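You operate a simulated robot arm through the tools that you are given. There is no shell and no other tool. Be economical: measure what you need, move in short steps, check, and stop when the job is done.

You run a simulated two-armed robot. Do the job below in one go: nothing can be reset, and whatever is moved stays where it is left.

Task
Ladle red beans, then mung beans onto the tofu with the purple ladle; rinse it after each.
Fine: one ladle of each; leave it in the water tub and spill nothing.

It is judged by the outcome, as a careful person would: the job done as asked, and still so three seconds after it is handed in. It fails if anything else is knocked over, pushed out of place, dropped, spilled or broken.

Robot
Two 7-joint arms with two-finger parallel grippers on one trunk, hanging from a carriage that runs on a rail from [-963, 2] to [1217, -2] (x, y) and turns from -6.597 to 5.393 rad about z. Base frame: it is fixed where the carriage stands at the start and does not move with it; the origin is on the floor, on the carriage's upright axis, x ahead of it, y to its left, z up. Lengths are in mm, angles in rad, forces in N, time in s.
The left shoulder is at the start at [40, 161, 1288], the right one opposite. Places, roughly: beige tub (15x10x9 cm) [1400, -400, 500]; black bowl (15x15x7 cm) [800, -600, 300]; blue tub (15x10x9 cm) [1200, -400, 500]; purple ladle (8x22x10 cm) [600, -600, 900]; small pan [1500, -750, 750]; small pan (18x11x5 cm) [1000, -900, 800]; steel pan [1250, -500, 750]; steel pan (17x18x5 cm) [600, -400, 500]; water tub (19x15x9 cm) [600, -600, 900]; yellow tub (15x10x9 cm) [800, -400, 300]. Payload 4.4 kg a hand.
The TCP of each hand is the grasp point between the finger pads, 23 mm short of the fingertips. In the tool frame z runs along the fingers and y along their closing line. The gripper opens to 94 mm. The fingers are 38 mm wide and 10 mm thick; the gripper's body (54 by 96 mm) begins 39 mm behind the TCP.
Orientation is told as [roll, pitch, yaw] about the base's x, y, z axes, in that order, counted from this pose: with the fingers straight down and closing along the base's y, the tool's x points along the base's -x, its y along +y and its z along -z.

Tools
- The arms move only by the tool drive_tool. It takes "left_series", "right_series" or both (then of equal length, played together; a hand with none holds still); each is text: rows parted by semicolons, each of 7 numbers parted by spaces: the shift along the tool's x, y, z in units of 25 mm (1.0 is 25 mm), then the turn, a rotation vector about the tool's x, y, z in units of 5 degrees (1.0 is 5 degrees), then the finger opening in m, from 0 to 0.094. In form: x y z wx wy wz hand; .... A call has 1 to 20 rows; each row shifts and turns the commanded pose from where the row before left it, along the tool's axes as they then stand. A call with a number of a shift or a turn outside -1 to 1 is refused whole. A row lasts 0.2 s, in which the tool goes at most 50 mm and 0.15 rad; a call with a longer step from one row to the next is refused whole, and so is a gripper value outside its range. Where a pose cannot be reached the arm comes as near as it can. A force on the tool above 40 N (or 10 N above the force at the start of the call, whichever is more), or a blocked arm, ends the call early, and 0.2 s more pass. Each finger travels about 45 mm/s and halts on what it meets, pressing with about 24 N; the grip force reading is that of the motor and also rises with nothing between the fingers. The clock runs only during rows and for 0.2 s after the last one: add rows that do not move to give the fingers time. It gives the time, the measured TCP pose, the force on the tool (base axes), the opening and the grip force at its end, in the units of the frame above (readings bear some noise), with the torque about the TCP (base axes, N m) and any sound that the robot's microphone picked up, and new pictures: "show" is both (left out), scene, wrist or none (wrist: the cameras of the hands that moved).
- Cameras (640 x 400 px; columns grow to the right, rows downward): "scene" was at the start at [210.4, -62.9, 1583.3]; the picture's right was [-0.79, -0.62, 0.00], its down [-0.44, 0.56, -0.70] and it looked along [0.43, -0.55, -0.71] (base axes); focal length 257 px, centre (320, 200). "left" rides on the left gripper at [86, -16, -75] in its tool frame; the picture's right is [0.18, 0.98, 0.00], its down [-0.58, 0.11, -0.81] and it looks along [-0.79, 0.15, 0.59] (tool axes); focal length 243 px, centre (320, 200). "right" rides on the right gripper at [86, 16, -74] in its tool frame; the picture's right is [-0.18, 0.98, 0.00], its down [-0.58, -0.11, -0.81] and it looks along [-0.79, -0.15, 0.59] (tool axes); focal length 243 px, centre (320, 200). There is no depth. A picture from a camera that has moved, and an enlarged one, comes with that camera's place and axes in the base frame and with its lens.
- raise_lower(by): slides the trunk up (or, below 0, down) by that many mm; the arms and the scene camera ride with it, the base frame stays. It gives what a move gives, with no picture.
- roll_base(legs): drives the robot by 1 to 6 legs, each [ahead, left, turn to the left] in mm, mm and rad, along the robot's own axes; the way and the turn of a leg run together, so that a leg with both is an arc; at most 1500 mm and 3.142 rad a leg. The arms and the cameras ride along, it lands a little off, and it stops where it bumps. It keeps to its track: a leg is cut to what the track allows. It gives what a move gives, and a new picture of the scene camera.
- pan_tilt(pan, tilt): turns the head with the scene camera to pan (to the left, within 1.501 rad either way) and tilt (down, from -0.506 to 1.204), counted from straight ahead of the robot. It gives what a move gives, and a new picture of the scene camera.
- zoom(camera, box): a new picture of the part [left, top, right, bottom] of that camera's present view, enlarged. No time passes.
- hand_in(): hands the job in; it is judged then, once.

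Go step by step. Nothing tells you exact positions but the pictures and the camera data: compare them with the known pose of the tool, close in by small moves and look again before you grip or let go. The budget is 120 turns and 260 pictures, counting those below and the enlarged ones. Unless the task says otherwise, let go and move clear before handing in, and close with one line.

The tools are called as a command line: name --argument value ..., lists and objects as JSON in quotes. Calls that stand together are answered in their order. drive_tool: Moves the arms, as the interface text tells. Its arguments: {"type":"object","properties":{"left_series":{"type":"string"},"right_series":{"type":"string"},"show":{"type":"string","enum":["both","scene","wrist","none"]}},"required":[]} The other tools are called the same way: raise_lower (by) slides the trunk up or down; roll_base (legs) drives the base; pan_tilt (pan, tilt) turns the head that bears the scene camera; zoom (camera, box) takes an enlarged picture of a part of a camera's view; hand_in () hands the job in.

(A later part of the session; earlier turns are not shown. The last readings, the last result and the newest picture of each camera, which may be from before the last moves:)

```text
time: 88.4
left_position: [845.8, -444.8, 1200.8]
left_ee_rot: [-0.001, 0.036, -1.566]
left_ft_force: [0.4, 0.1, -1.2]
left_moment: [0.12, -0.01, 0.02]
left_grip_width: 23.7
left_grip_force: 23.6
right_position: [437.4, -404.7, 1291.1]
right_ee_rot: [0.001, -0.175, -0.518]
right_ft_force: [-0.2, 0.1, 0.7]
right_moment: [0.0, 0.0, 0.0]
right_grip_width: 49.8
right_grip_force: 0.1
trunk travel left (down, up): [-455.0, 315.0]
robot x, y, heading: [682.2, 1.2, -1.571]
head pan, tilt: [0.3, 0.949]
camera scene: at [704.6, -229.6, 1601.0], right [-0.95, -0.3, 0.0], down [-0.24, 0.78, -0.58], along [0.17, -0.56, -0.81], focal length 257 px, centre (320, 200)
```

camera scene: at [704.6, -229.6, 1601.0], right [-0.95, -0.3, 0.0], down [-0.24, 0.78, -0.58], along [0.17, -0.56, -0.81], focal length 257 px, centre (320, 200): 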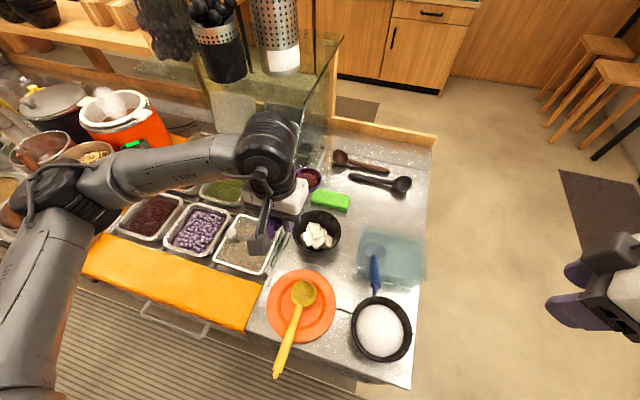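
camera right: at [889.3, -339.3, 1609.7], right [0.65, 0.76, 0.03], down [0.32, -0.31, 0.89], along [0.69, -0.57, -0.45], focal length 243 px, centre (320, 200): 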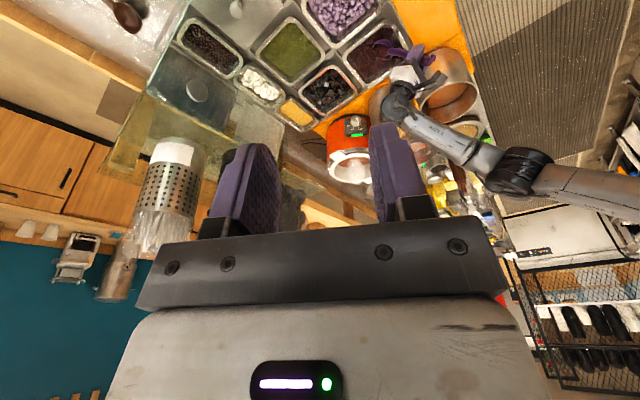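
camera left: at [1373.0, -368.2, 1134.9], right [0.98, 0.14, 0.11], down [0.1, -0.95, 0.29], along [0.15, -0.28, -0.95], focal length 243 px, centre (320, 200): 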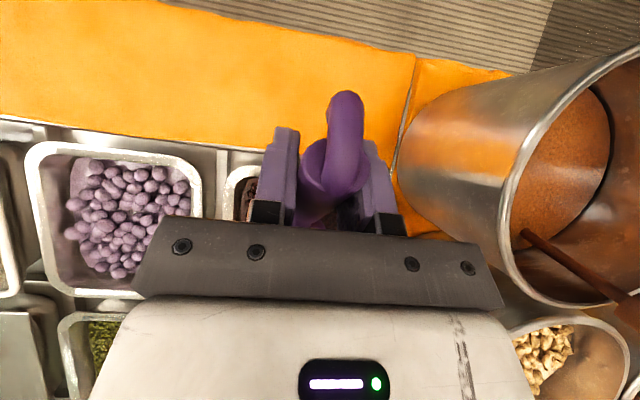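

Now the trunk goes down 100 more, so the shoulder-to-hand geometry matches the roll that worked. Then I'll lower to pouring height.

raise_lower --by -100

drive_tool --left_series "0 -0.1 0.8 0 0 0 0; 0 -0.1 0.8 0 0 0 0; 0 0 0.8 0 0 0 0; 0 0 0.4 0 0 0 0; 0 0 0 0 0 0 0" --show "none"

zoom --camera "right" --box '[200, 0, 480, 200]'

zoom --camera "scene" --box '[240, 140, 400, 270]'

```text
time: 89.8
left_position: [846.0, -444.4, 1099.7]
left_ee_rot: [-0.001, 0.034, -1.567]
left_ft_force: [0.0, -0.8, -0.6]
left_moment: [0.11, 0.02, 0.0]
left_grip_width: 23.6
left_grip_force: 23.5
right_position: [439.4, -405.5, 1191.2]
right_ee_rot: [0.0, -0.175, -0.52]
right_ft_force: [0.8, 0.2, -0.2]
right_moment: [0.01, 0.0, 0.0]
right_grip_width: 50.0
right_grip_force: 0.0
trunk travel left (down, up): [-355.0, 415.0]
robot x, y, heading: [685.2, -1.5, -1.564]
head pan, tilt: [0.3, 0.949]
```

```text
time: 91.0
left_position: [841.1, -441.3, 1028.3]
left_ee_rot: [-0.003, 0.033, -1.566]
left_ft_force: [0.3, -0.4, -0.9]
left_moment: [0.08, -0.01, 0.02]
left_grip_width: 23.5
left_grip_force: 23.9
right_position: [438.7, -406.5, 1190.9]
right_ee_rot: [-0.001, -0.175, -0.521]
right_ft_force: [0.5, -0.1, -0.6]
right_moment: [0.0, 0.01, 0.05]
right_grip_width: 50.1
right_grip_force: 0.0
trunk travel left (down, up): [-355.0, 415.0]
robot x, y, heading: [678.5, -2.7, -1.562]
head pan, tilt: [0.3, 0.949]
```

```text
2.00 times, centred on (340, 100) of right
camera zoom: at [361.4, -341.6, 1249.5], right [0.65, 0.76, 0.03], down [0.32, -0.31, 0.89], along [0.69, -0.57, -0.45], focal length 485 px, centre (280, 400)
```

zoom: 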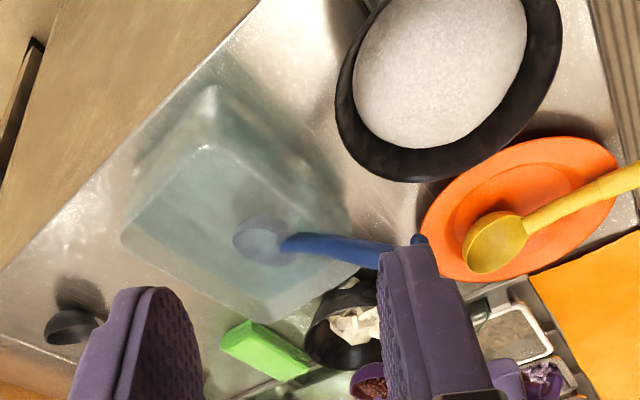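

```text
3.08 times, centred on (320, 205) of scene
camera zoom: at [704.6, -229.5, 1501.0], right [-0.95, -0.3, 0.0], down [-0.24, 0.78, -0.58], along [0.17, -0.56, -0.81], focal length 791 px, centre (320, 185)
```

zoom: 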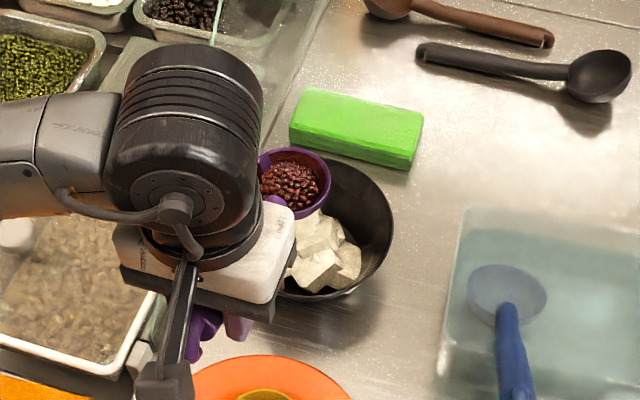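

The bowl is directly over the tofu, so I'll pour.

drive_tool --left_series "0 0 0 1 0 0 0; 0 0 0 1 0 0 0; 0 0 0 1 0 0 0; 0 0 0 1 0 0 0; 0 0 0 1 0 0 0; 0 0 0 1 0 0 0; 0 0 0 1 0 0 0; 0 0 0 1 0 0 0; 0 0.14 0.14 1 0 0 0; 0 0.15 0.13 1 0 0 0; 0 0.16 0.12 1 0 0 0; 0 0.17 0.1 1 0 0 0; 0 0 0 1 0 0 0; 0 0 0 1 0 0 0; 0 0 0 1 0 0 0; 0 0 0 1 0 0 0; 0 0 0 1 0 0 0; 0 0 0 1 0 0 0; 0 0 0 0 0 0 0; 0 0 0 0 0 0 0" --show "scene"

zoom --camera "scene" --box '[260, 160, 380, 260]'

```text
time: 95.2
left_position: [843.3, -441.3, 1009.2]
left_ee_rot: [-1.574, 0.034, -1.567]
left_ft_force: [-0.5, 0.0, -1.1]
left_moment: [0.04, -0.04, -0.01]
left_grip_width: 23.4
left_grip_force: 24.4
right_position: [437.9, -404.6, 1191.4]
right_ee_rot: [0.0, -0.173, -0.521]
right_ft_force: [0.6, -0.3, -0.2]
right_moment: [0.0, -0.01, -0.02]
right_grip_width: 50.1
right_grip_force: 0.0
trunk travel left (down, up): [-355.0, 415.0]
robot x, y, heading: [683.3, 0.5, -1.562]
head pan, tilt: [0.3, 0.949]
camera scene: at [704.5, -229.5, 1501.0], right [-0.95, -0.3, 0.0], down [-0.24, 0.78, -0.58], along [0.17, -0.56, -0.81], focal length 257 px, centre (320, 200)
```

scene: 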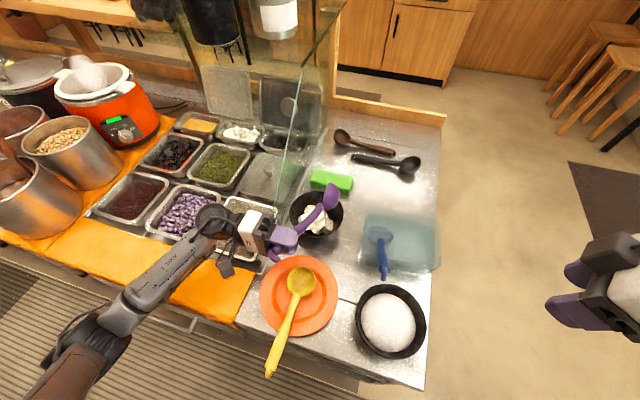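

```text
4.00 times, centred on (320, 210) of scene
camera zoom: at [704.5, -229.5, 1501.0], right [-0.95, -0.3, 0.0], down [-0.24, 0.78, -0.58], along [0.17, -0.56, -0.81], focal length 1028 px, centre (320, 160)
```

zoom: 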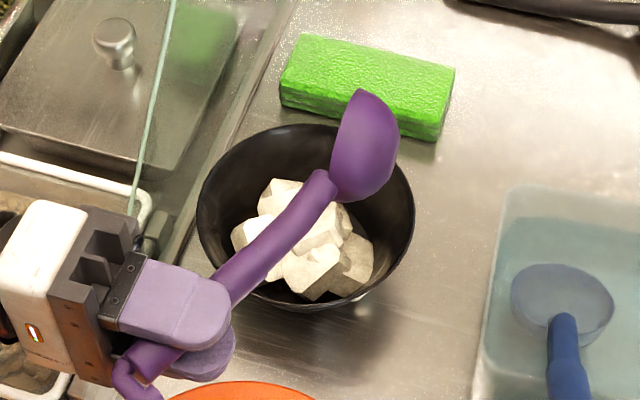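

The ladle is rolled 90°, but I see no beans on the tofu yet. Checking the other cameras.

zoom --camera "left" --box '[0, 0, 640, 400]'

zoom --camera "right" --box '[200, 40, 480, 200]'

```text
1.00 times, centred on (320, 200) of left (not enlarged: the box is as wide or as high as the picture)
camera zoom: at [917.5, -353.7, 1028.8], right [0.0, 0.22, -0.98], down [0.81, -0.57, -0.13], along [-0.59, -0.79, -0.18], focal length 243 px, centre (320, 200)
```

zoom: 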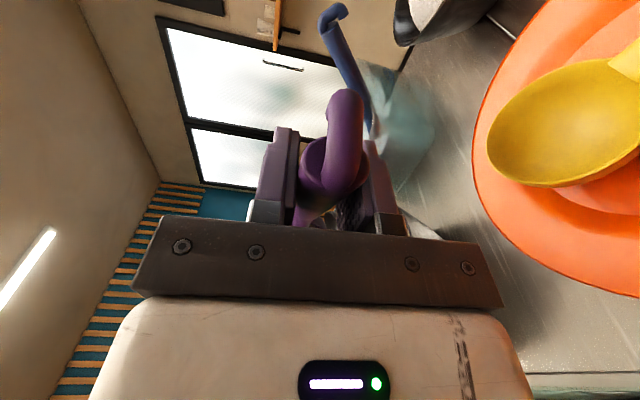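

```text
2.29 times, centred on (340, 120) of right
camera zoom: at [361.3, -341.5, 1249.5], right [0.65, 0.76, 0.03], down [0.32, -0.31, 0.89], along [0.69, -0.57, -0.45], focal length 555 px, centre (274, 383)
```

zoom: 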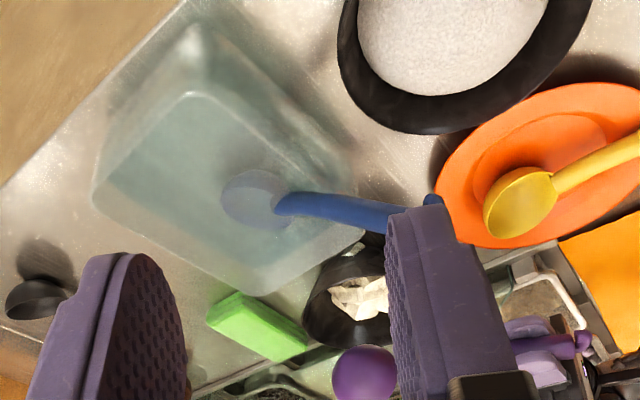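

I can't see inside the ladle from here. I'll roll further, to about 120°, so anything left must fall.

drive_tool --left_series "0 0 0 1 0 0 0; 0 0 0 1 0 0 0; 0 0 0 1 0 0 0; 0 0 0 1 0 0 0; 0 0 0 1 0 0 0; 0 0 0 1 0 0 0; 0 0 0 0 0 0 0" --show "none"

zoom --camera "scene" --box '[260, 160, 380, 260]'

```text
time: 96.8
left_position: [861.1, -442.4, 1023.8]
left_ee_rot: [-2.077, 0.01, -1.561]
left_ft_force: [0.8, -0.3, -1.3]
left_moment: [0.06, 0.02, 0.0]
left_grip_width: 23.6
left_grip_force: 24.7
right_position: [452.8, -406.1, 1192.0]
right_ee_rot: [0.004, -0.185, -0.52]
right_ft_force: [-0.5, 0.3, -0.1]
right_moment: [0.0, -0.04, 0.01]
right_grip_width: 49.9
right_grip_force: 0.1
trunk travel left (down, up): [-355.0, 415.0]
robot x, y, heading: [681.7, -2.5, -1.567]
head pan, tilt: [0.3, 0.949]
```

```text
4.00 times, centred on (320, 210) of scene
camera zoom: at [714.8, -230.0, 1504.5], right [-0.95, -0.3, -0.01], down [-0.24, 0.78, -0.59], along [0.19, -0.56, -0.81], focal length 1028 px, centre (320, 160)
```

zoom: 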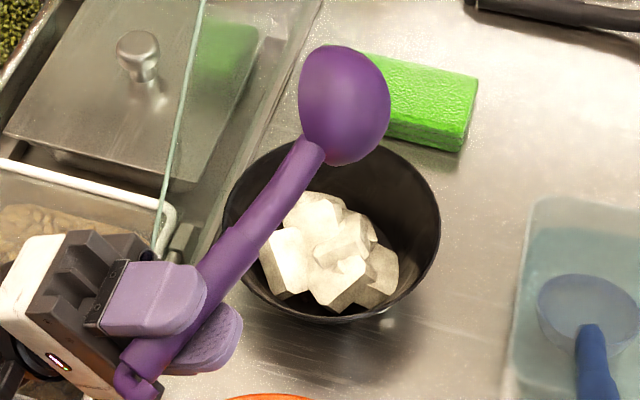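

The robot body seems to have been pushed slightly, so the elbow may be touching something. I'll undo the last part and look.

drive_tool --left_series "0 0 0 -1 0 0 0; 0 0 0 -1 0 0 0; 0 0 0 -1 0 0 0; 0 0 0 -1 0 0 0; 0 0 0 -1 0 0 0; 0 0 0 -1 0 0 0; 0 0 0 0 0 0 0" --show "scene"

zoom --camera "scene" --box '[0, 160, 400, 400]'

```text
time: 98.4
left_position: [841.2, -442.7, 1009.6]
left_ee_rot: [-1.572, 0.037, -1.567]
left_ft_force: [0.2, -0.1, -0.7]
left_moment: [0.05, 0.0, -0.01]
left_grip_width: 23.5
left_grip_force: 24.2
right_position: [437.7, -405.7, 1191.5]
right_ee_rot: [0.0, -0.175, -0.519]
right_ft_force: [-0.3, -0.8, 0.3]
right_moment: [-0.02, 0.02, 0.01]
right_grip_width: 49.8
right_grip_force: 0.0
trunk travel left (down, up): [-355.0, 415.0]
robot x, y, heading: [679.2, 3.6, -1.563]
head pan, tilt: [0.3, 0.949]
camera scene: at [704.4, -229.6, 1501.0], right [-0.95, -0.3, 0.0], down [-0.24, 0.78, -0.58], along [0.17, -0.56, -0.81], focal length 257 px, centre (320, 200)
```

scene: 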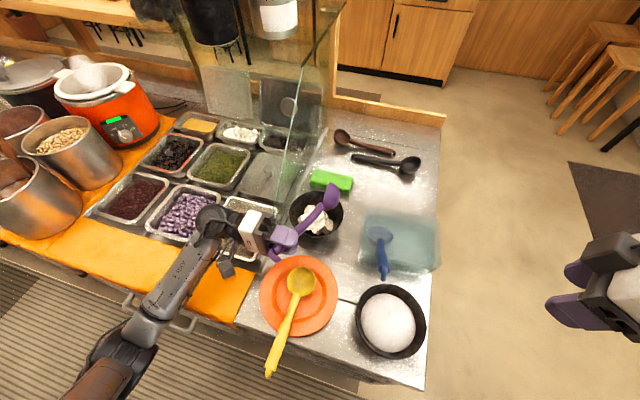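

```text
1.60 times, centred on (200, 280) of scene
camera zoom: at [704.4, -229.6, 1501.0], right [-0.95, -0.3, 0.0], down [-0.24, 0.78, -0.58], along [0.17, -0.56, -0.81], focal length 411 px, centre (512, 72)
```

zoom: 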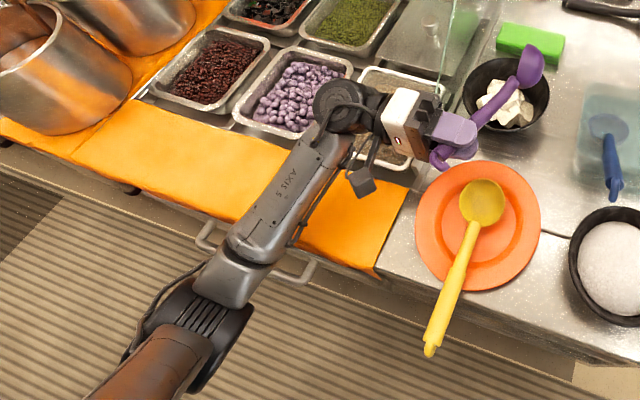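

The body is back in place; the forearm probably pressed on the counter's front edge at the extreme roll. I'll level the ladle and see what's in it.

drive_tool --left_series "0 0 0 -1 0 0 0; 0 0 0 -1 0 0 0; 0 0 0 -1 0 0 0; 0 0 0 -1 0 0 0; 0 0 0 -1 0 0 0; 0 0 0 -1 0 0 0; 0 0 0 -1 0 0 0; 0 0 0 -1 0 0 0; 0 -0.17 -0.17 -1 0 0 0; 0 -0.17 -0.17 -1 0 0 0; 0 -0.17 -0.17 -1 0 0 0; 0 0 0 -1 0 0 0; 0 0 0 -1 0 0 0; 0 0 0 -1 0 0 0; 0 0 0 -1 0 0 0; 0 0 0 -1 0 0 0; 0 0 0 -1 0 0 0; 0 0 0 -1 0 0 0; 0 0 0 0 0 0 0" --show "none"

zoom --camera "scene" --box '[260, 140, 380, 250]'

```text
time: 102.4
left_position: [842.1, -442.6, 1027.9]
left_ee_rot: [0.0, 0.034, -1.566]
left_ft_force: [0.1, 0.3, -0.6]
left_moment: [0.03, 0.02, 0.0]
left_grip_width: 23.6
left_grip_force: 23.8
right_position: [437.8, -404.0, 1190.9]
right_ee_rot: [0.001, -0.174, -0.519]
right_ft_force: [0.5, -0.5, 0.5]
right_moment: [0.01, -0.01, 0.0]
right_grip_width: 49.9
right_grip_force: 0.2
trunk travel left (down, up): [-355.0, 415.0]
robot x, y, heading: [681.1, 0.5, -1.571]
head pan, tilt: [0.3, 0.949]
```

```text
3.64 times, centred on (320, 195) of scene
camera zoom: at [704.7, -229.5, 1501.0], right [-0.95, -0.3, 0.0], down [-0.24, 0.78, -0.58], along [0.17, -0.56, -0.81], focal length 935 px, centre (320, 218)
```

zoom: 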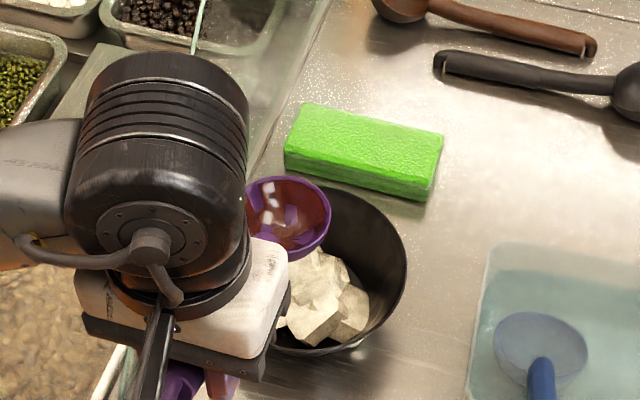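

The ladle is empty now. I'll raise it and look closely for the beans.

drive_tool --left_series "0 0 -1 0 0 0 0; 0 0 -1 0 0 0 0; 0 0 -1 0 0 0 0; 1 0 -1 0 0 0 0; 1 0 -1 0 0 0 0; 1 0 0 0 0 0 0; 0 0 0 0 0 0 0" --show "wrist"

zoom --camera "scene" --box '[260, 160, 380, 260]'

zoom --camera "left" --box '[180, 40, 300, 200]'

```text
time: 104.0
left_position: [843.1, -373.1, 1155.1]
left_ee_rot: [0.0, 0.036, -1.567]
left_ft_force: [-0.6, 0.4, -1.1]
left_moment: [0.04, 0.02, -0.02]
left_grip_width: 23.4
left_grip_force: 24.7
right_position: [438.3, -406.6, 1191.7]
right_ee_rot: [0.001, -0.174, -0.521]
right_ft_force: [0.2, -0.3, -0.3]
right_moment: [0.0, -0.02, 0.01]
right_grip_width: 50.0
right_grip_force: 0.2
trunk travel left (down, up): [-355.0, 415.0]
robot x, y, heading: [677.0, 1.6, -1.569]
head pan, tilt: [0.3, 0.949]
camera left: at [827.1, -288.4, 1233.1], right [0.98, 0.19, 0.0], down [0.11, -0.61, 0.79], along [0.15, -0.77, -0.62], focal length 243 px, centre (320, 200)
```

left: 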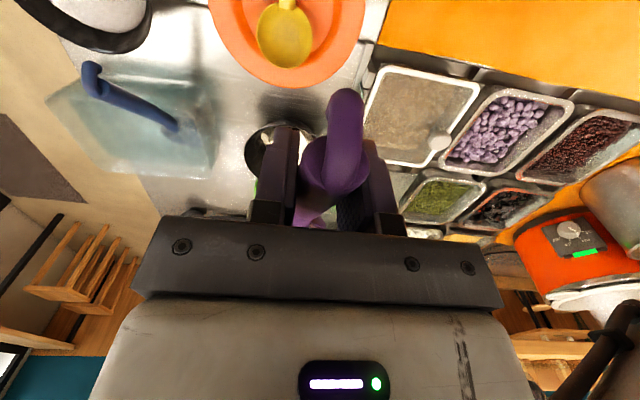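

```text
4.00 times, centred on (320, 210) of scene
camera zoom: at [704.7, -229.8, 1501.1], right [-0.95, -0.3, 0.0], down [-0.24, 0.78, -0.58], along [0.17, -0.56, -0.81], focal length 1028 px, centre (320, 160)
```

zoom: 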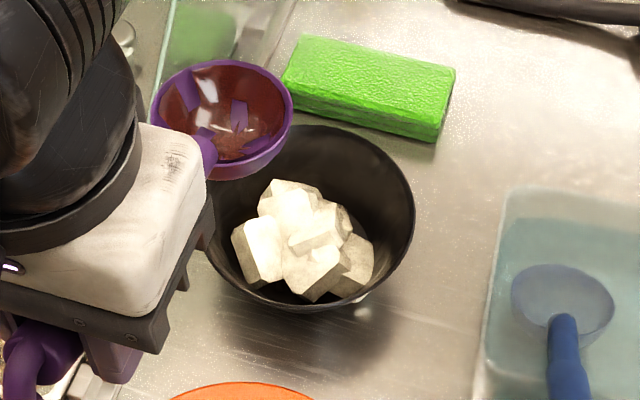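

```text
2.50 times, centred on (240, 120) of left
camera zoom: at [827.1, -288.4, 1233.1], right [0.98, 0.19, 0.0], down [0.11, -0.61, 0.79], along [0.15, -0.77, -0.62], focal length 606 px, centre (520, 400)
```

zoom: 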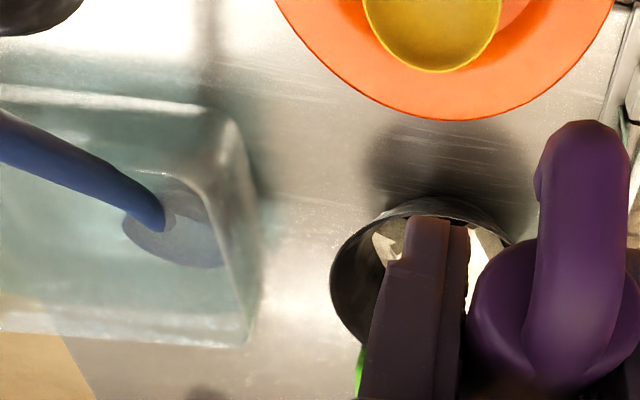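

The ladle holds only bean residue, and I can't see the beans. I'll move the arm toward the tub (needed for rinsing anyway) to get an unobstructed view of the tofu area.

roll_base --legs '[[0, -260, 0]]'

pan_tilt --pan 0.6 --tilt 0.85

zoom --camera "left" --box '[360, 0, 640, 220]'

```text
time: 105.8
left_position: [584.1, -372.1, 1154.8]
left_ee_rot: [-0.002, 0.036, -1.562]
left_ft_force: [-0.2, 0.7, -0.7]
left_moment: [0.04, -0.02, 0.01]
left_grip_width: 23.4
left_grip_force: 24.3
right_position: [178.9, -405.4, 1191.0]
right_ee_rot: [0.0, -0.175, -0.514]
right_ft_force: [0.2, -0.1, -0.7]
right_moment: [0.01, -0.03, 0.02]
right_grip_width: 50.0
right_grip_force: 0.1
trunk travel left (down, up): [-355.0, 415.0]
robot x, y, heading: [422.4, -1.5, -1.566]
head pan, tilt: [0.3, 0.949]
camera scene: at [444.5, -229.0, 1501.0], right [-0.95, -0.3, 0.0], down [-0.25, 0.77, -0.58], along [0.18, -0.55, -0.81], focal length 257 px, centre (320, 200)
```

scene: 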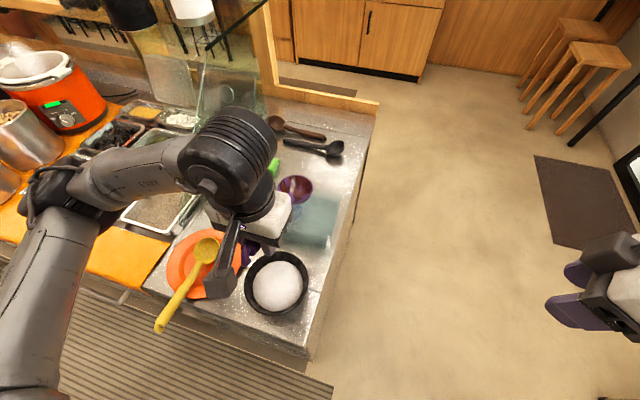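

```text
time: 106.6
left_position: [582.9, -371.8, 1155.6]
left_ee_rot: [-0.001, 0.036, -1.562]
left_ft_force: [-1.1, -0.2, 0.0]
left_moment: [0.05, -0.02, -0.01]
left_grip_width: 23.8
left_grip_force: 24.4
right_position: [178.5, -405.2, 1191.5]
right_ee_rot: [0.0, -0.174, -0.515]
right_ft_force: [0.0, 0.3, 0.0]
right_moment: [-0.01, 0.02, -0.03]
right_grip_width: 49.9
right_grip_force: 0.0
trunk travel left (down, up): [-355.0, 415.0]
robot x, y, heading: [420.4, -5.1, -1.557]
head pan, tilt: [0.6, 0.85]
camera scene: at [467.5, -223.9, 1508.5], right [-0.82, -0.57, 0.0], down [-0.43, 0.62, -0.66], along [0.38, -0.54, -0.75], focal length 257 px, centre (320, 200)
```

scene: 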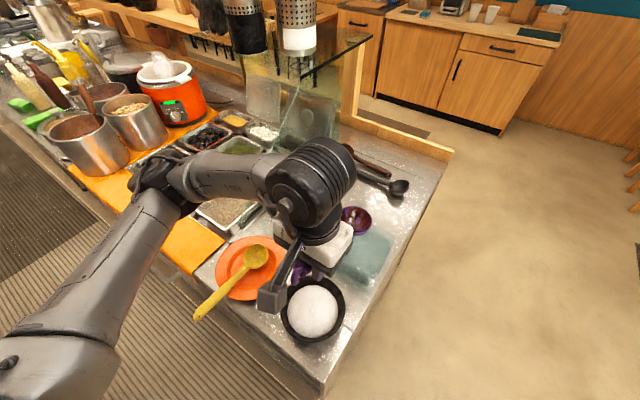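

```text
1.82 times, centred on (500, 110) of left
camera zoom: at [567.6, -287.2, 1232.9], right [0.98, 0.19, 0.0], down [0.12, -0.61, 0.79], along [0.15, -0.77, -0.62], focal length 441 px, centre (-7, 364)
```

zoom: 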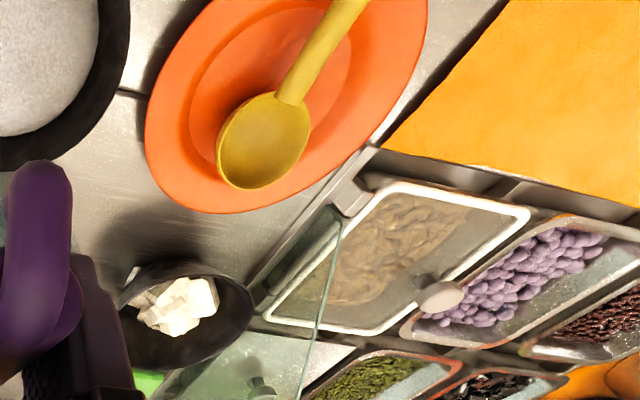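

zoom --camera "left" --box '[400, 100, 500, 190]'

zoom --camera "scene" --box '[200, 100, 400, 300]'

```text
4.44 times, centred on (450, 145) of left
camera zoom: at [567.6, -287.2, 1232.9], right [0.98, 0.19, 0.0], down [0.12, -0.61, 0.79], along [0.15, -0.77, -0.62], focal length 1078 px, centre (-258, 444)
```

zoom: 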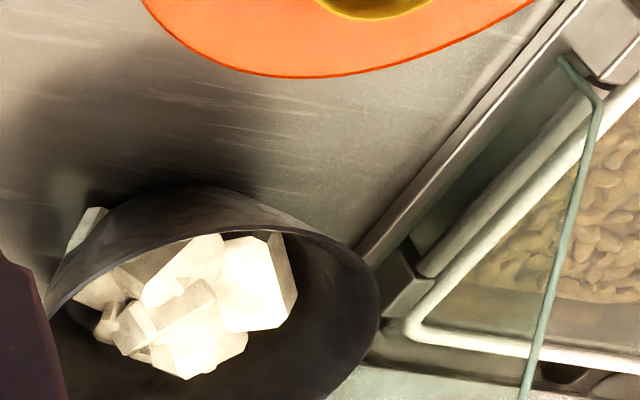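

```text
2.00 times, centred on (300, 200) of scene
camera zoom: at [467.5, -223.9, 1508.5], right [-0.82, -0.57, 0.0], down [-0.43, 0.62, -0.66], along [0.38, -0.54, -0.75], focal length 514 px, centre (360, 200)
```

zoom: 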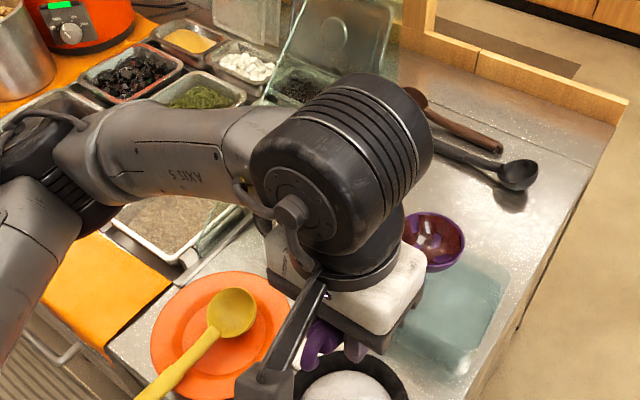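

No beans are visible from this side. I'll view the tofu bowl from the other side and from above by moving the base along.

roll_base --legs '[[0, 420, 0]]'

pan_tilt --pan -0.15 --tilt 0.95

zoom --camera "left" --box '[120, 20, 280, 160]'

zoom --camera "scene" --box '[240, 120, 400, 260]'

```text
time: 109.2
left_position: [1007.1, -371.6, 1155.0]
left_ee_rot: [0.0, 0.036, -1.555]
left_ft_force: [0.3, -0.1, -0.5]
left_moment: [0.05, 0.0, -0.03]
left_grip_width: 23.8
left_grip_force: 24.0
right_position: [604.8, -409.0, 1191.1]
right_ee_rot: [-0.001, -0.173, -0.509]
right_ft_force: [-0.3, 0.0, 0.0]
right_moment: [-0.01, 0.01, -0.03]
right_grip_width: 50.1
right_grip_force: 0.1
trunk travel left (down, up): [-355.0, 415.0]
robot x, y, heading: [841.3, 1.3, -1.559]
head pan, tilt: [0.6, 0.85]
camera scene: at [891.0, -224.2, 1508.6], right [-0.82, -0.58, 0.0], down [-0.43, 0.61, -0.66], along [0.38, -0.54, -0.75], focal length 257 px, centre (320, 200)
```

scene: 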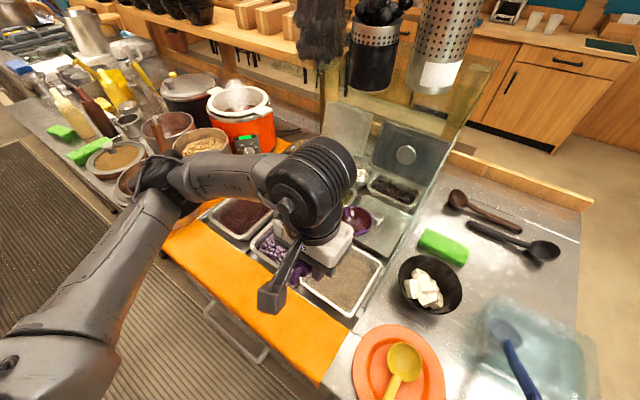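

```text
time: 110.3
left_position: [1007.7, -373.1, 1154.2]
left_ee_rot: [-0.002, 0.035, -1.555]
left_ft_force: [0.5, -0.2, -0.4]
left_moment: [0.05, 0.0, 0.0]
left_grip_width: 23.4
left_grip_force: 23.8
right_position: [603.6, -409.0, 1191.5]
right_ee_rot: [0.0, -0.177, -0.508]
right_ft_force: [0.0, 1.0, 0.7]
right_moment: [-0.01, 0.02, 0.03]
right_grip_width: 49.8
right_grip_force: 0.1
trunk travel left (down, up): [-355.0, 415.0]
robot x, y, heading: [842.7, -2.0, -1.554]
head pan, tilt: [-0.15, 0.949]
camera scene: at [835.8, -232.5, 1501.1], right [-0.99, 0.13, 0.0], down [0.11, 0.81, -0.58], along [-0.08, -0.58, -0.81], focal length 257 px, centre (320, 200)
```

scene: 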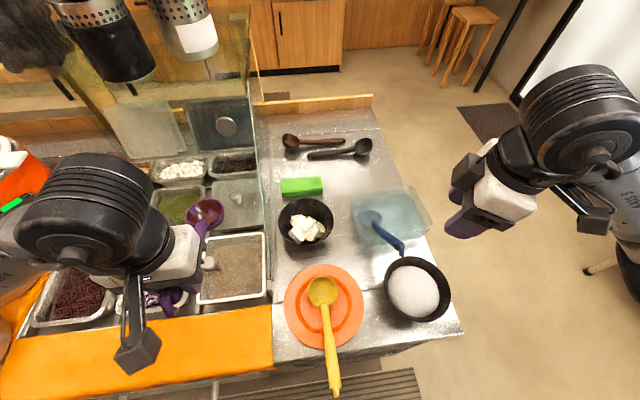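

```text
2.86 times, centred on (200, 90) of left
camera zoom: at [991.2, -286.9, 1232.9], right [0.98, 0.2, 0.0], down [0.12, -0.61, 0.78], along [0.16, -0.77, -0.62], focal length 693 px, centre (663, 514)
```

zoom: 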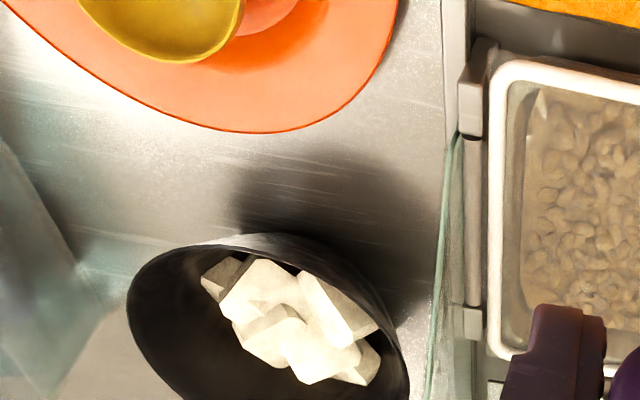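

```text
2.86 times, centred on (320, 190) of scene
camera zoom: at [835.8, -232.5, 1501.1], right [-0.99, 0.13, 0.0], down [0.11, 0.81, -0.58], along [-0.08, -0.58, -0.81], focal length 735 px, centre (320, 229)
```

zoom: 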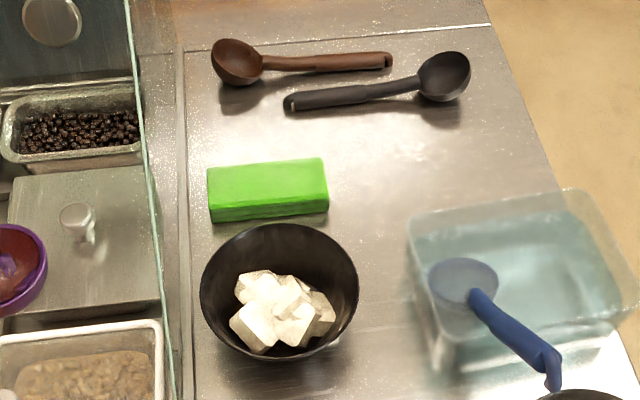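

zoom --camera "scene" --box '[272, 190, 340, 250]'

zoom --camera "scene" --box '[0, 230, 200, 350]'

```text
6.67 times, centred on (306, 220) of scene
camera zoom: at [835.8, -232.5, 1501.1], right [-0.99, 0.13, 0.0], down [0.11, 0.81, -0.58], along [-0.08, -0.58, -0.81], focal length 1714 px, centre (413, 67)
```

zoom: 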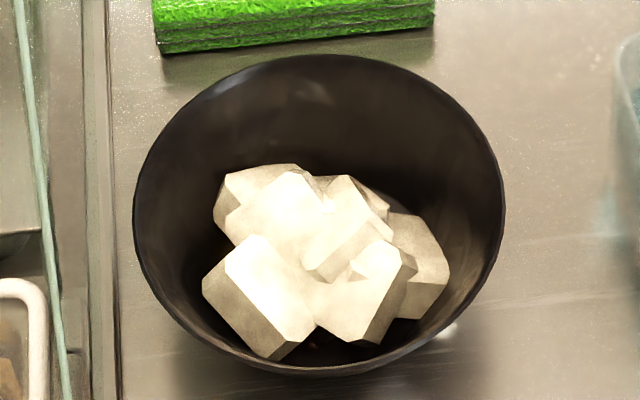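

```text
3.20 times, centred on (100, 290) of scene
camera zoom: at [835.8, -232.5, 1501.1], right [-0.99, 0.13, 0.0], down [0.11, 0.81, -0.58], along [-0.08, -0.58, -0.81], focal length 823 px, centre (1024, -88)
```

zoom: 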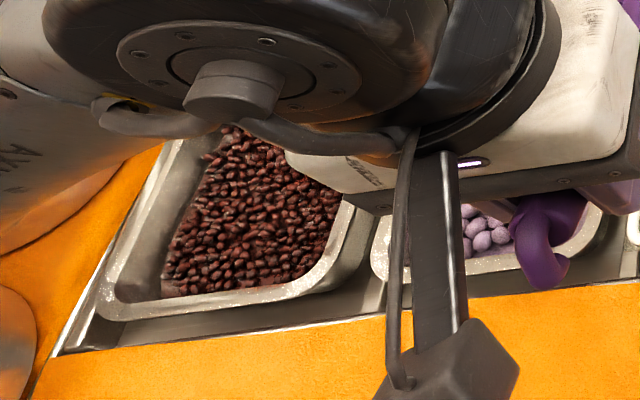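

Some dark red shows beneath the tofu cubes; the beans seem to have sunk between them. Checking closer.

zoom --camera "scene" --box '[286, 208, 326, 248]'

zoom --camera "left" --box '[150, 75, 230, 135]'

```text
10.00 times, centred on (306, 228) of scene
camera zoom: at [835.8, -232.5, 1501.1], right [-0.99, 0.13, 0.0], down [0.11, 0.81, -0.58], along [-0.08, -0.58, -0.81], focal length 2571 px, centre (460, -80)
```

zoom: 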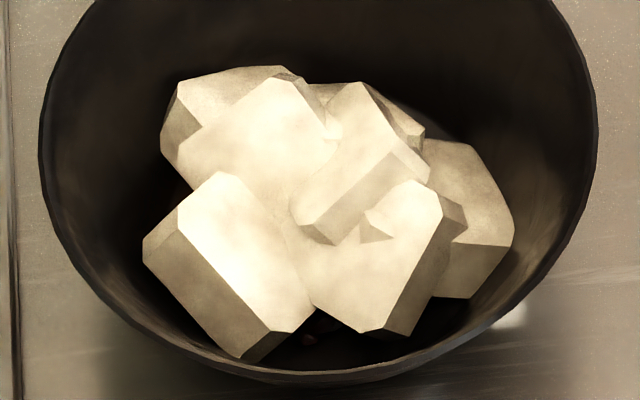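

```text
6.67 times, centred on (190, 105) of left
camera zoom: at [991.2, -286.9, 1232.9], right [0.98, 0.2, 0.0], down [0.12, -0.61, 0.78], along [0.16, -0.77, -0.62], focal length 1618 px, centre (1187, 833)
```

zoom: 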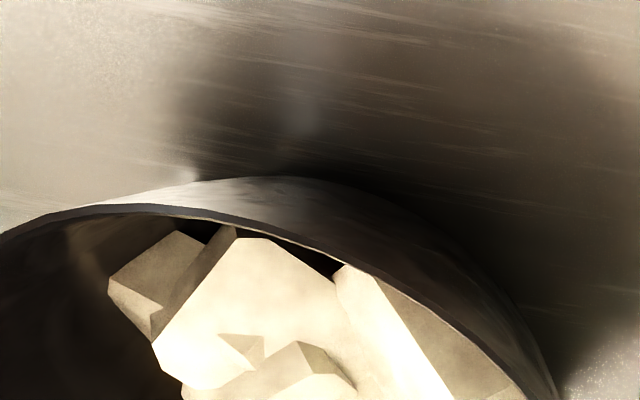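

I see a red bean under the cubes: the beans sank between the tofu pieces, and none lie outside. Next I'll go back to the tub to rinse the ladle.

roll_base --legs '[[0, -441, 0]]'

drive_tool --left_series "-0.9 0 0 0 0 0 0; -0.9 0 0 0 0 0 0; -0.9 0 0 0 0 0 0; -0.9 0 0 0 0 0 0; 0 0 0 0 1 0 0; 0 0 0 0 1 0 0; 0 0 0 0 1 0 0; 0 0 0 0 1 0 0; 0 0 0 0 1 0 0; 0 0 0 0 1 0 0; 0 0 0 0 0 0 0" --show "scene"

zoom --camera "right" --box '[240, 0, 480, 160]'

zoom --camera "left" --box '[200, 0, 520, 220]'

```text
time: 113.0
left_position: [572.4, -371.5, 1154.5]
left_ee_rot: [-0.002, 0.035, -1.556]
left_ft_force: [-1.0, -0.2, -0.6]
left_moment: [0.04, -0.03, -0.01]
left_grip_width: 23.5
left_grip_force: 24.2
right_position: [168.9, -407.6, 1191.3]
right_ee_rot: [0.0, -0.175, -0.508]
right_ft_force: [-0.5, -0.2, -1.1]
right_moment: [0.01, 0.02, -0.03]
right_grip_width: 50.0
right_grip_force: 0.2
trunk travel left (down, up): [-355.0, 415.0]
robot x, y, heading: [407.6, -0.5, -1.553]
head pan, tilt: [-0.15, 0.949]
camera scene: at [400.5, -231.8, 1501.0], right [-0.99, 0.13, 0.0], down [0.11, 0.81, -0.58], along [-0.08, -0.58, -0.81], focal length 257 px, centre (320, 200)
```

scene: 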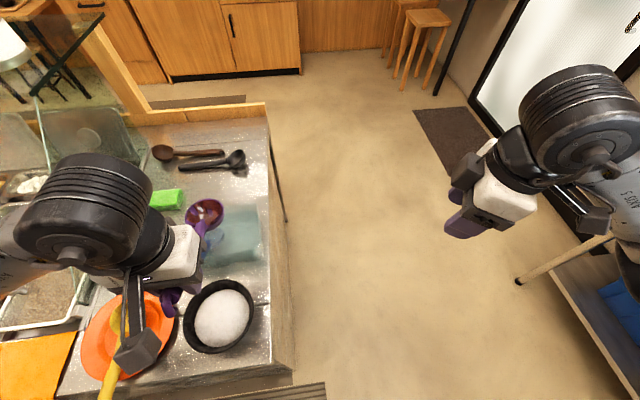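

```text
time: 115.4
left_position: [575.2, -460.5, 1151.4]
left_ee_rot: [-0.003, 0.559, -1.556]
left_ft_force: [-0.2, -0.5, 0.1]
left_moment: [0.06, 0.0, -0.03]
left_grip_width: 23.4
left_grip_force: 23.9
right_position: [169.1, -408.3, 1190.8]
right_ee_rot: [0.0, -0.174, -0.508]
right_ft_force: [0.3, 0.3, -1.4]
right_moment: [0.01, -0.01, -0.02]
right_grip_width: 50.2
right_grip_force: 0.0
trunk travel left (down, up): [-355.0, 415.0]
robot x, y, heading: [401.9, 1.2, -1.555]
head pan, tilt: [-0.15, 0.949]
camera scene: at [400.7, -231.7, 1501.0], right [-0.99, 0.13, 0.0], down [0.11, 0.81, -0.58], along [-0.08, -0.58, -0.81], focal length 257 px, centre (320, 200)
```

scene: 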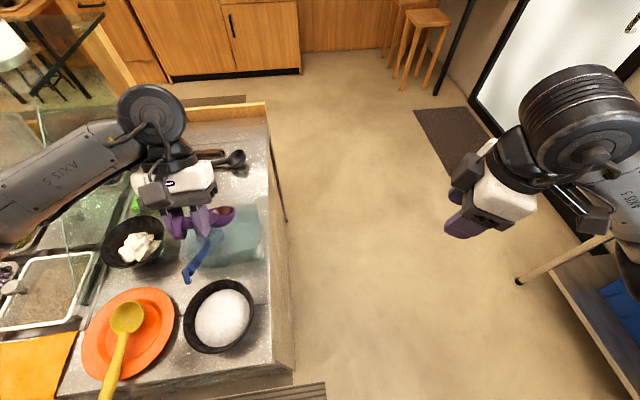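

```text
2.50 times, centred on (360, 80) of right
camera zoom: at [91.3, -344.9, 1249.5], right [0.64, 0.77, 0.03], down [0.32, -0.31, 0.9], along [0.7, -0.56, -0.45], focal length 606 px, centre (220, 500)
```

zoom: 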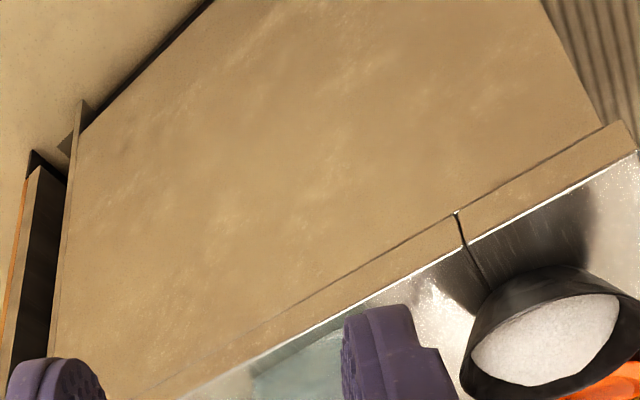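

```text
1.82 times, centred on (360, 110) of left
camera zoom: at [558.6, -425.9, 1261.0], right [0.98, 0.17, 0.1], down [0.13, -0.92, 0.37], along [0.15, -0.35, -0.92], focal length 441 px, centre (247, 364)
```

zoom: 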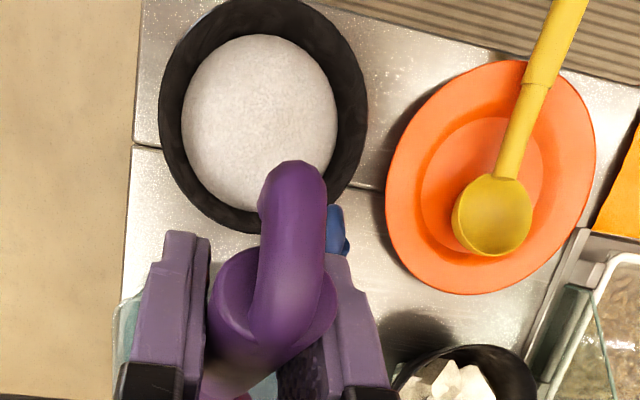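

I'll re-aim the right camera at the tub and bring the ladle just above the water.

drive_tool --left_series "-0.7 -0.1 0.35 0 0 0 0; -0.7 -0.1 0.35 0 0 0 0; -0.7 -0.12 0.36 0 0 0 0; 0 0 0 0 0 0 0; 0 0 0 0 0 0 0" --right_series "0 0 0 0 -1 0 0.05; 0 0 0 0 -1 0 0.05; 0 0 0 0 -1 0 0.05; 0 0 0 0 -1 0 0.05; 0 0 0 0 0 0 0.05" --show "none"

zoom --camera "right" --box '[280, 40, 440, 160]'

zoom --camera "scene" --box '[120, 160, 280, 300]'

```text
time: 116.6
left_position: [565.4, -491.1, 1100.1]
left_ee_rot: [-0.002, 0.559, -1.558]
left_ft_force: [-0.4, 0.4, -0.5]
left_moment: [0.06, -0.01, 0.03]
left_grip_width: 23.5
left_grip_force: 24.4
right_position: [168.0, -407.3, 1192.0]
right_ee_rot: [0.001, -0.524, -0.511]
right_ft_force: [0.5, 0.0, -0.4]
right_moment: [0.03, 0.01, -0.03]
right_grip_width: 50.1
right_grip_force: 0.0
trunk travel left (down, up): [-355.0, 415.0]
robot x, y, heading: [409.8, -0.0, -1.555]
head pan, tilt: [-0.15, 0.949]
```

```text
3.33 times, centred on (360, 100) of right
camera zoom: at [77.7, -338.0, 1212.2], right [0.62, 0.78, 0.09], down [0.03, -0.14, 0.99], along [0.79, -0.61, -0.12], focal length 809 px, centre (187, 533)
```

zoom: 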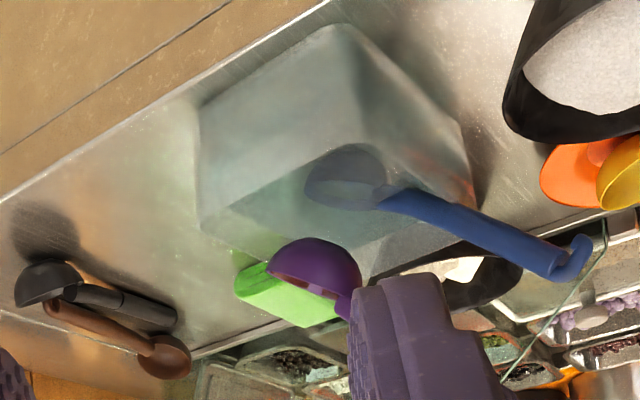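

```text
2.86 times, centred on (200, 230) of scene
camera zoom: at [399.9, -231.6, 1501.0], right [-0.99, 0.13, 0.0], down [0.11, 0.81, -0.58], along [-0.08, -0.58, -0.81], focal length 735 px, centre (663, 114)
```

zoom: 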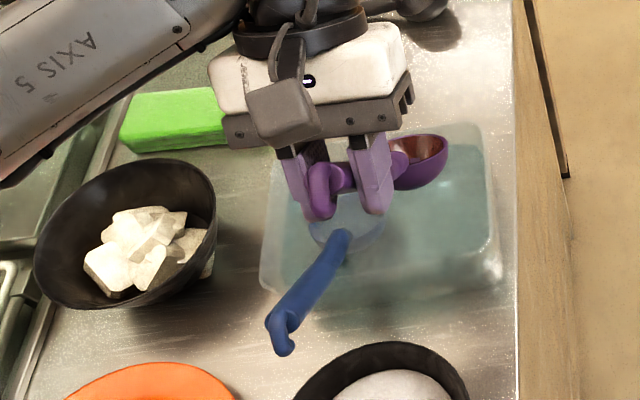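

The tub has clear room left of the blue ladle. I'll dip the purple ladle now.

drive_tool --left_series "-0.49 0.05 0.79 0 0 0 0; -0.49 0.05 0.79 0 0 0 0; -0.49 0.05 0.79 0 0 0 0; -0.24 0.03 0.4 0 0 0 0; -0.25 0.02 0.38 0 0 0 0; 0 0 0 0 0 0 0" --show "none"

zoom --camera "right" --box '[280, 40, 440, 160]'

zoom --camera "scene" --box '[140, 160, 260, 260]'

```text
time: 118.0
left_position: [572.1, -490.0, 1009.5]
left_ee_rot: [-0.003, 0.557, -1.554]
left_ft_force: [0.2, -0.9, -1.0]
left_moment: [0.07, -0.01, 0.0]
left_grip_width: 23.5
left_grip_force: 24.5
right_position: [168.6, -408.2, 1191.1]
right_ee_rot: [0.0, -0.524, -0.51]
right_ft_force: [0.2, -0.3, -0.5]
right_moment: [-0.01, 0.0, 0.0]
right_grip_width: 50.0
right_grip_force: 0.0
trunk travel left (down, up): [-355.0, 415.0]
robot x, y, heading: [407.3, -1.0, -1.555]
head pan, tilt: [-0.15, 0.949]
```

```text
3.33 times, centred on (360, 100) of right
camera zoom: at [79.0, -338.5, 1212.0], right [0.62, 0.78, 0.09], down [0.03, -0.14, 0.99], along [0.79, -0.61, -0.12], focal length 809 px, centre (187, 533)
```

zoom: 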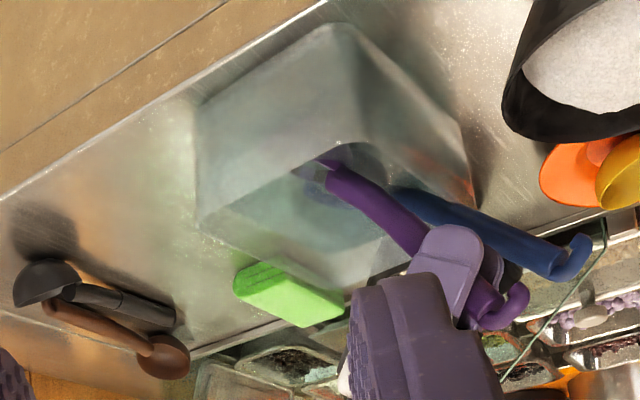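

```text
4.00 times, centred on (200, 210) of scene
camera zoom: at [400.7, -231.8, 1501.1], right [-0.99, 0.13, 0.0], down [0.11, 0.81, -0.58], along [-0.08, -0.58, -0.81], focal length 1028 px, centre (800, 160)
```

zoom: 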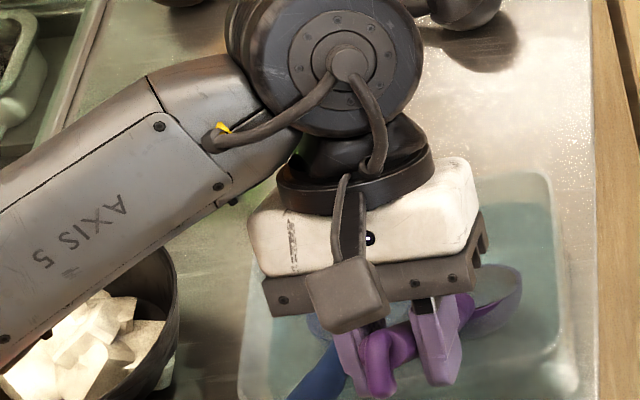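

It's in the water without contact. I'll go slightly deeper and swish gently.

drive_tool --left_series "-0.15 0 0.25 0 0 0 0; 0.4 0 0.25 0 0 0 0; -0.4 0 -0.25 0 0 0 0; -0.3 0 -0.2 0 0 0 0; 0.3 0 0.2 0 0 0 0; 0.4 0 0.25 0 0 0 0; -0.4 0 -0.25 0 0 0 0; 0 -0.3 0 0 0 0 0; 0 0.3 0 0 0 0 0; 0 -0.3 0 0 0 0 0; 0 0.3 0 0 0 0 0; 0.4 0 0.25 0 0 0 0; -0.4 0 -0.25 0 0 0 0; 0 0 0 0 1 0 0; 0 0 0 0 -1 0 0; 0.3 0 -0.5 0 0 0 0; -0.3 0 0.5 0 0 0 0; 0.3 0 -0.5 0 0 0 0; -0.3 0 0.5 0 0 0 0; 0 0 0 0 0 0 0" --show "none"

zoom --camera "right" --box '[320, 50, 420, 130]'

zoom --camera "scene" --box '[180, 190, 270, 270]'

```text
time: 122.2
left_position: [571.2, -490.7, 1002.1]
left_ee_rot: [-0.004, 0.559, -1.554]
left_ft_force: [-0.3, 0.8, -0.3]
left_moment: [0.07, -0.01, 0.0]
left_grip_width: 23.6
left_grip_force: 23.9
right_position: [168.8, -408.2, 1191.6]
right_ee_rot: [0.0, -0.524, -0.51]
right_ft_force: [0.8, -0.6, -0.3]
right_moment: [0.01, 0.0, -0.02]
right_grip_width: 50.0
right_grip_force: 0.0
trunk travel left (down, up): [-355.0, 415.0]
robot x, y, heading: [406.7, 1.7, -1.554]
head pan, tilt: [-0.15, 0.949]
```

```text
5.00 times, centred on (370, 90) of right
camera zoom: at [79.1, -338.8, 1212.1], right [0.62, 0.78, 0.09], down [0.03, -0.14, 0.99], along [0.79, -0.61, -0.12], focal length 1213 px, centre (70, 750)
```

zoom: 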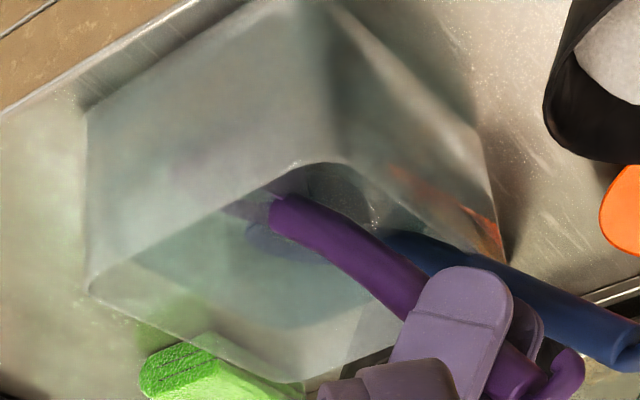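

```text
5.00 times, centred on (225, 230) of scene
camera zoom: at [400.8, -232.1, 1501.2], right [-0.99, 0.13, 0.0], down [0.11, 0.81, -0.58], along [-0.08, -0.58, -0.81], focal length 1286 px, centre (795, 50)
```

zoom: 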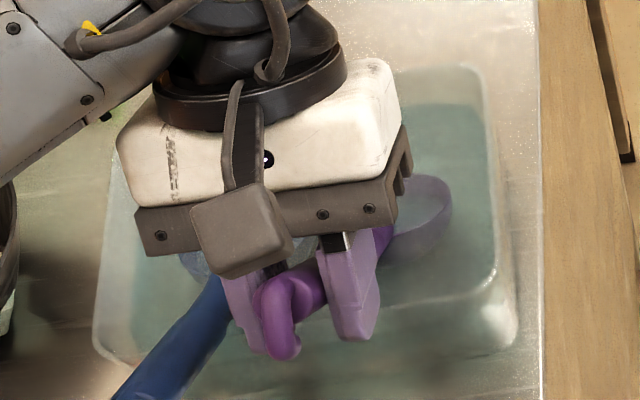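

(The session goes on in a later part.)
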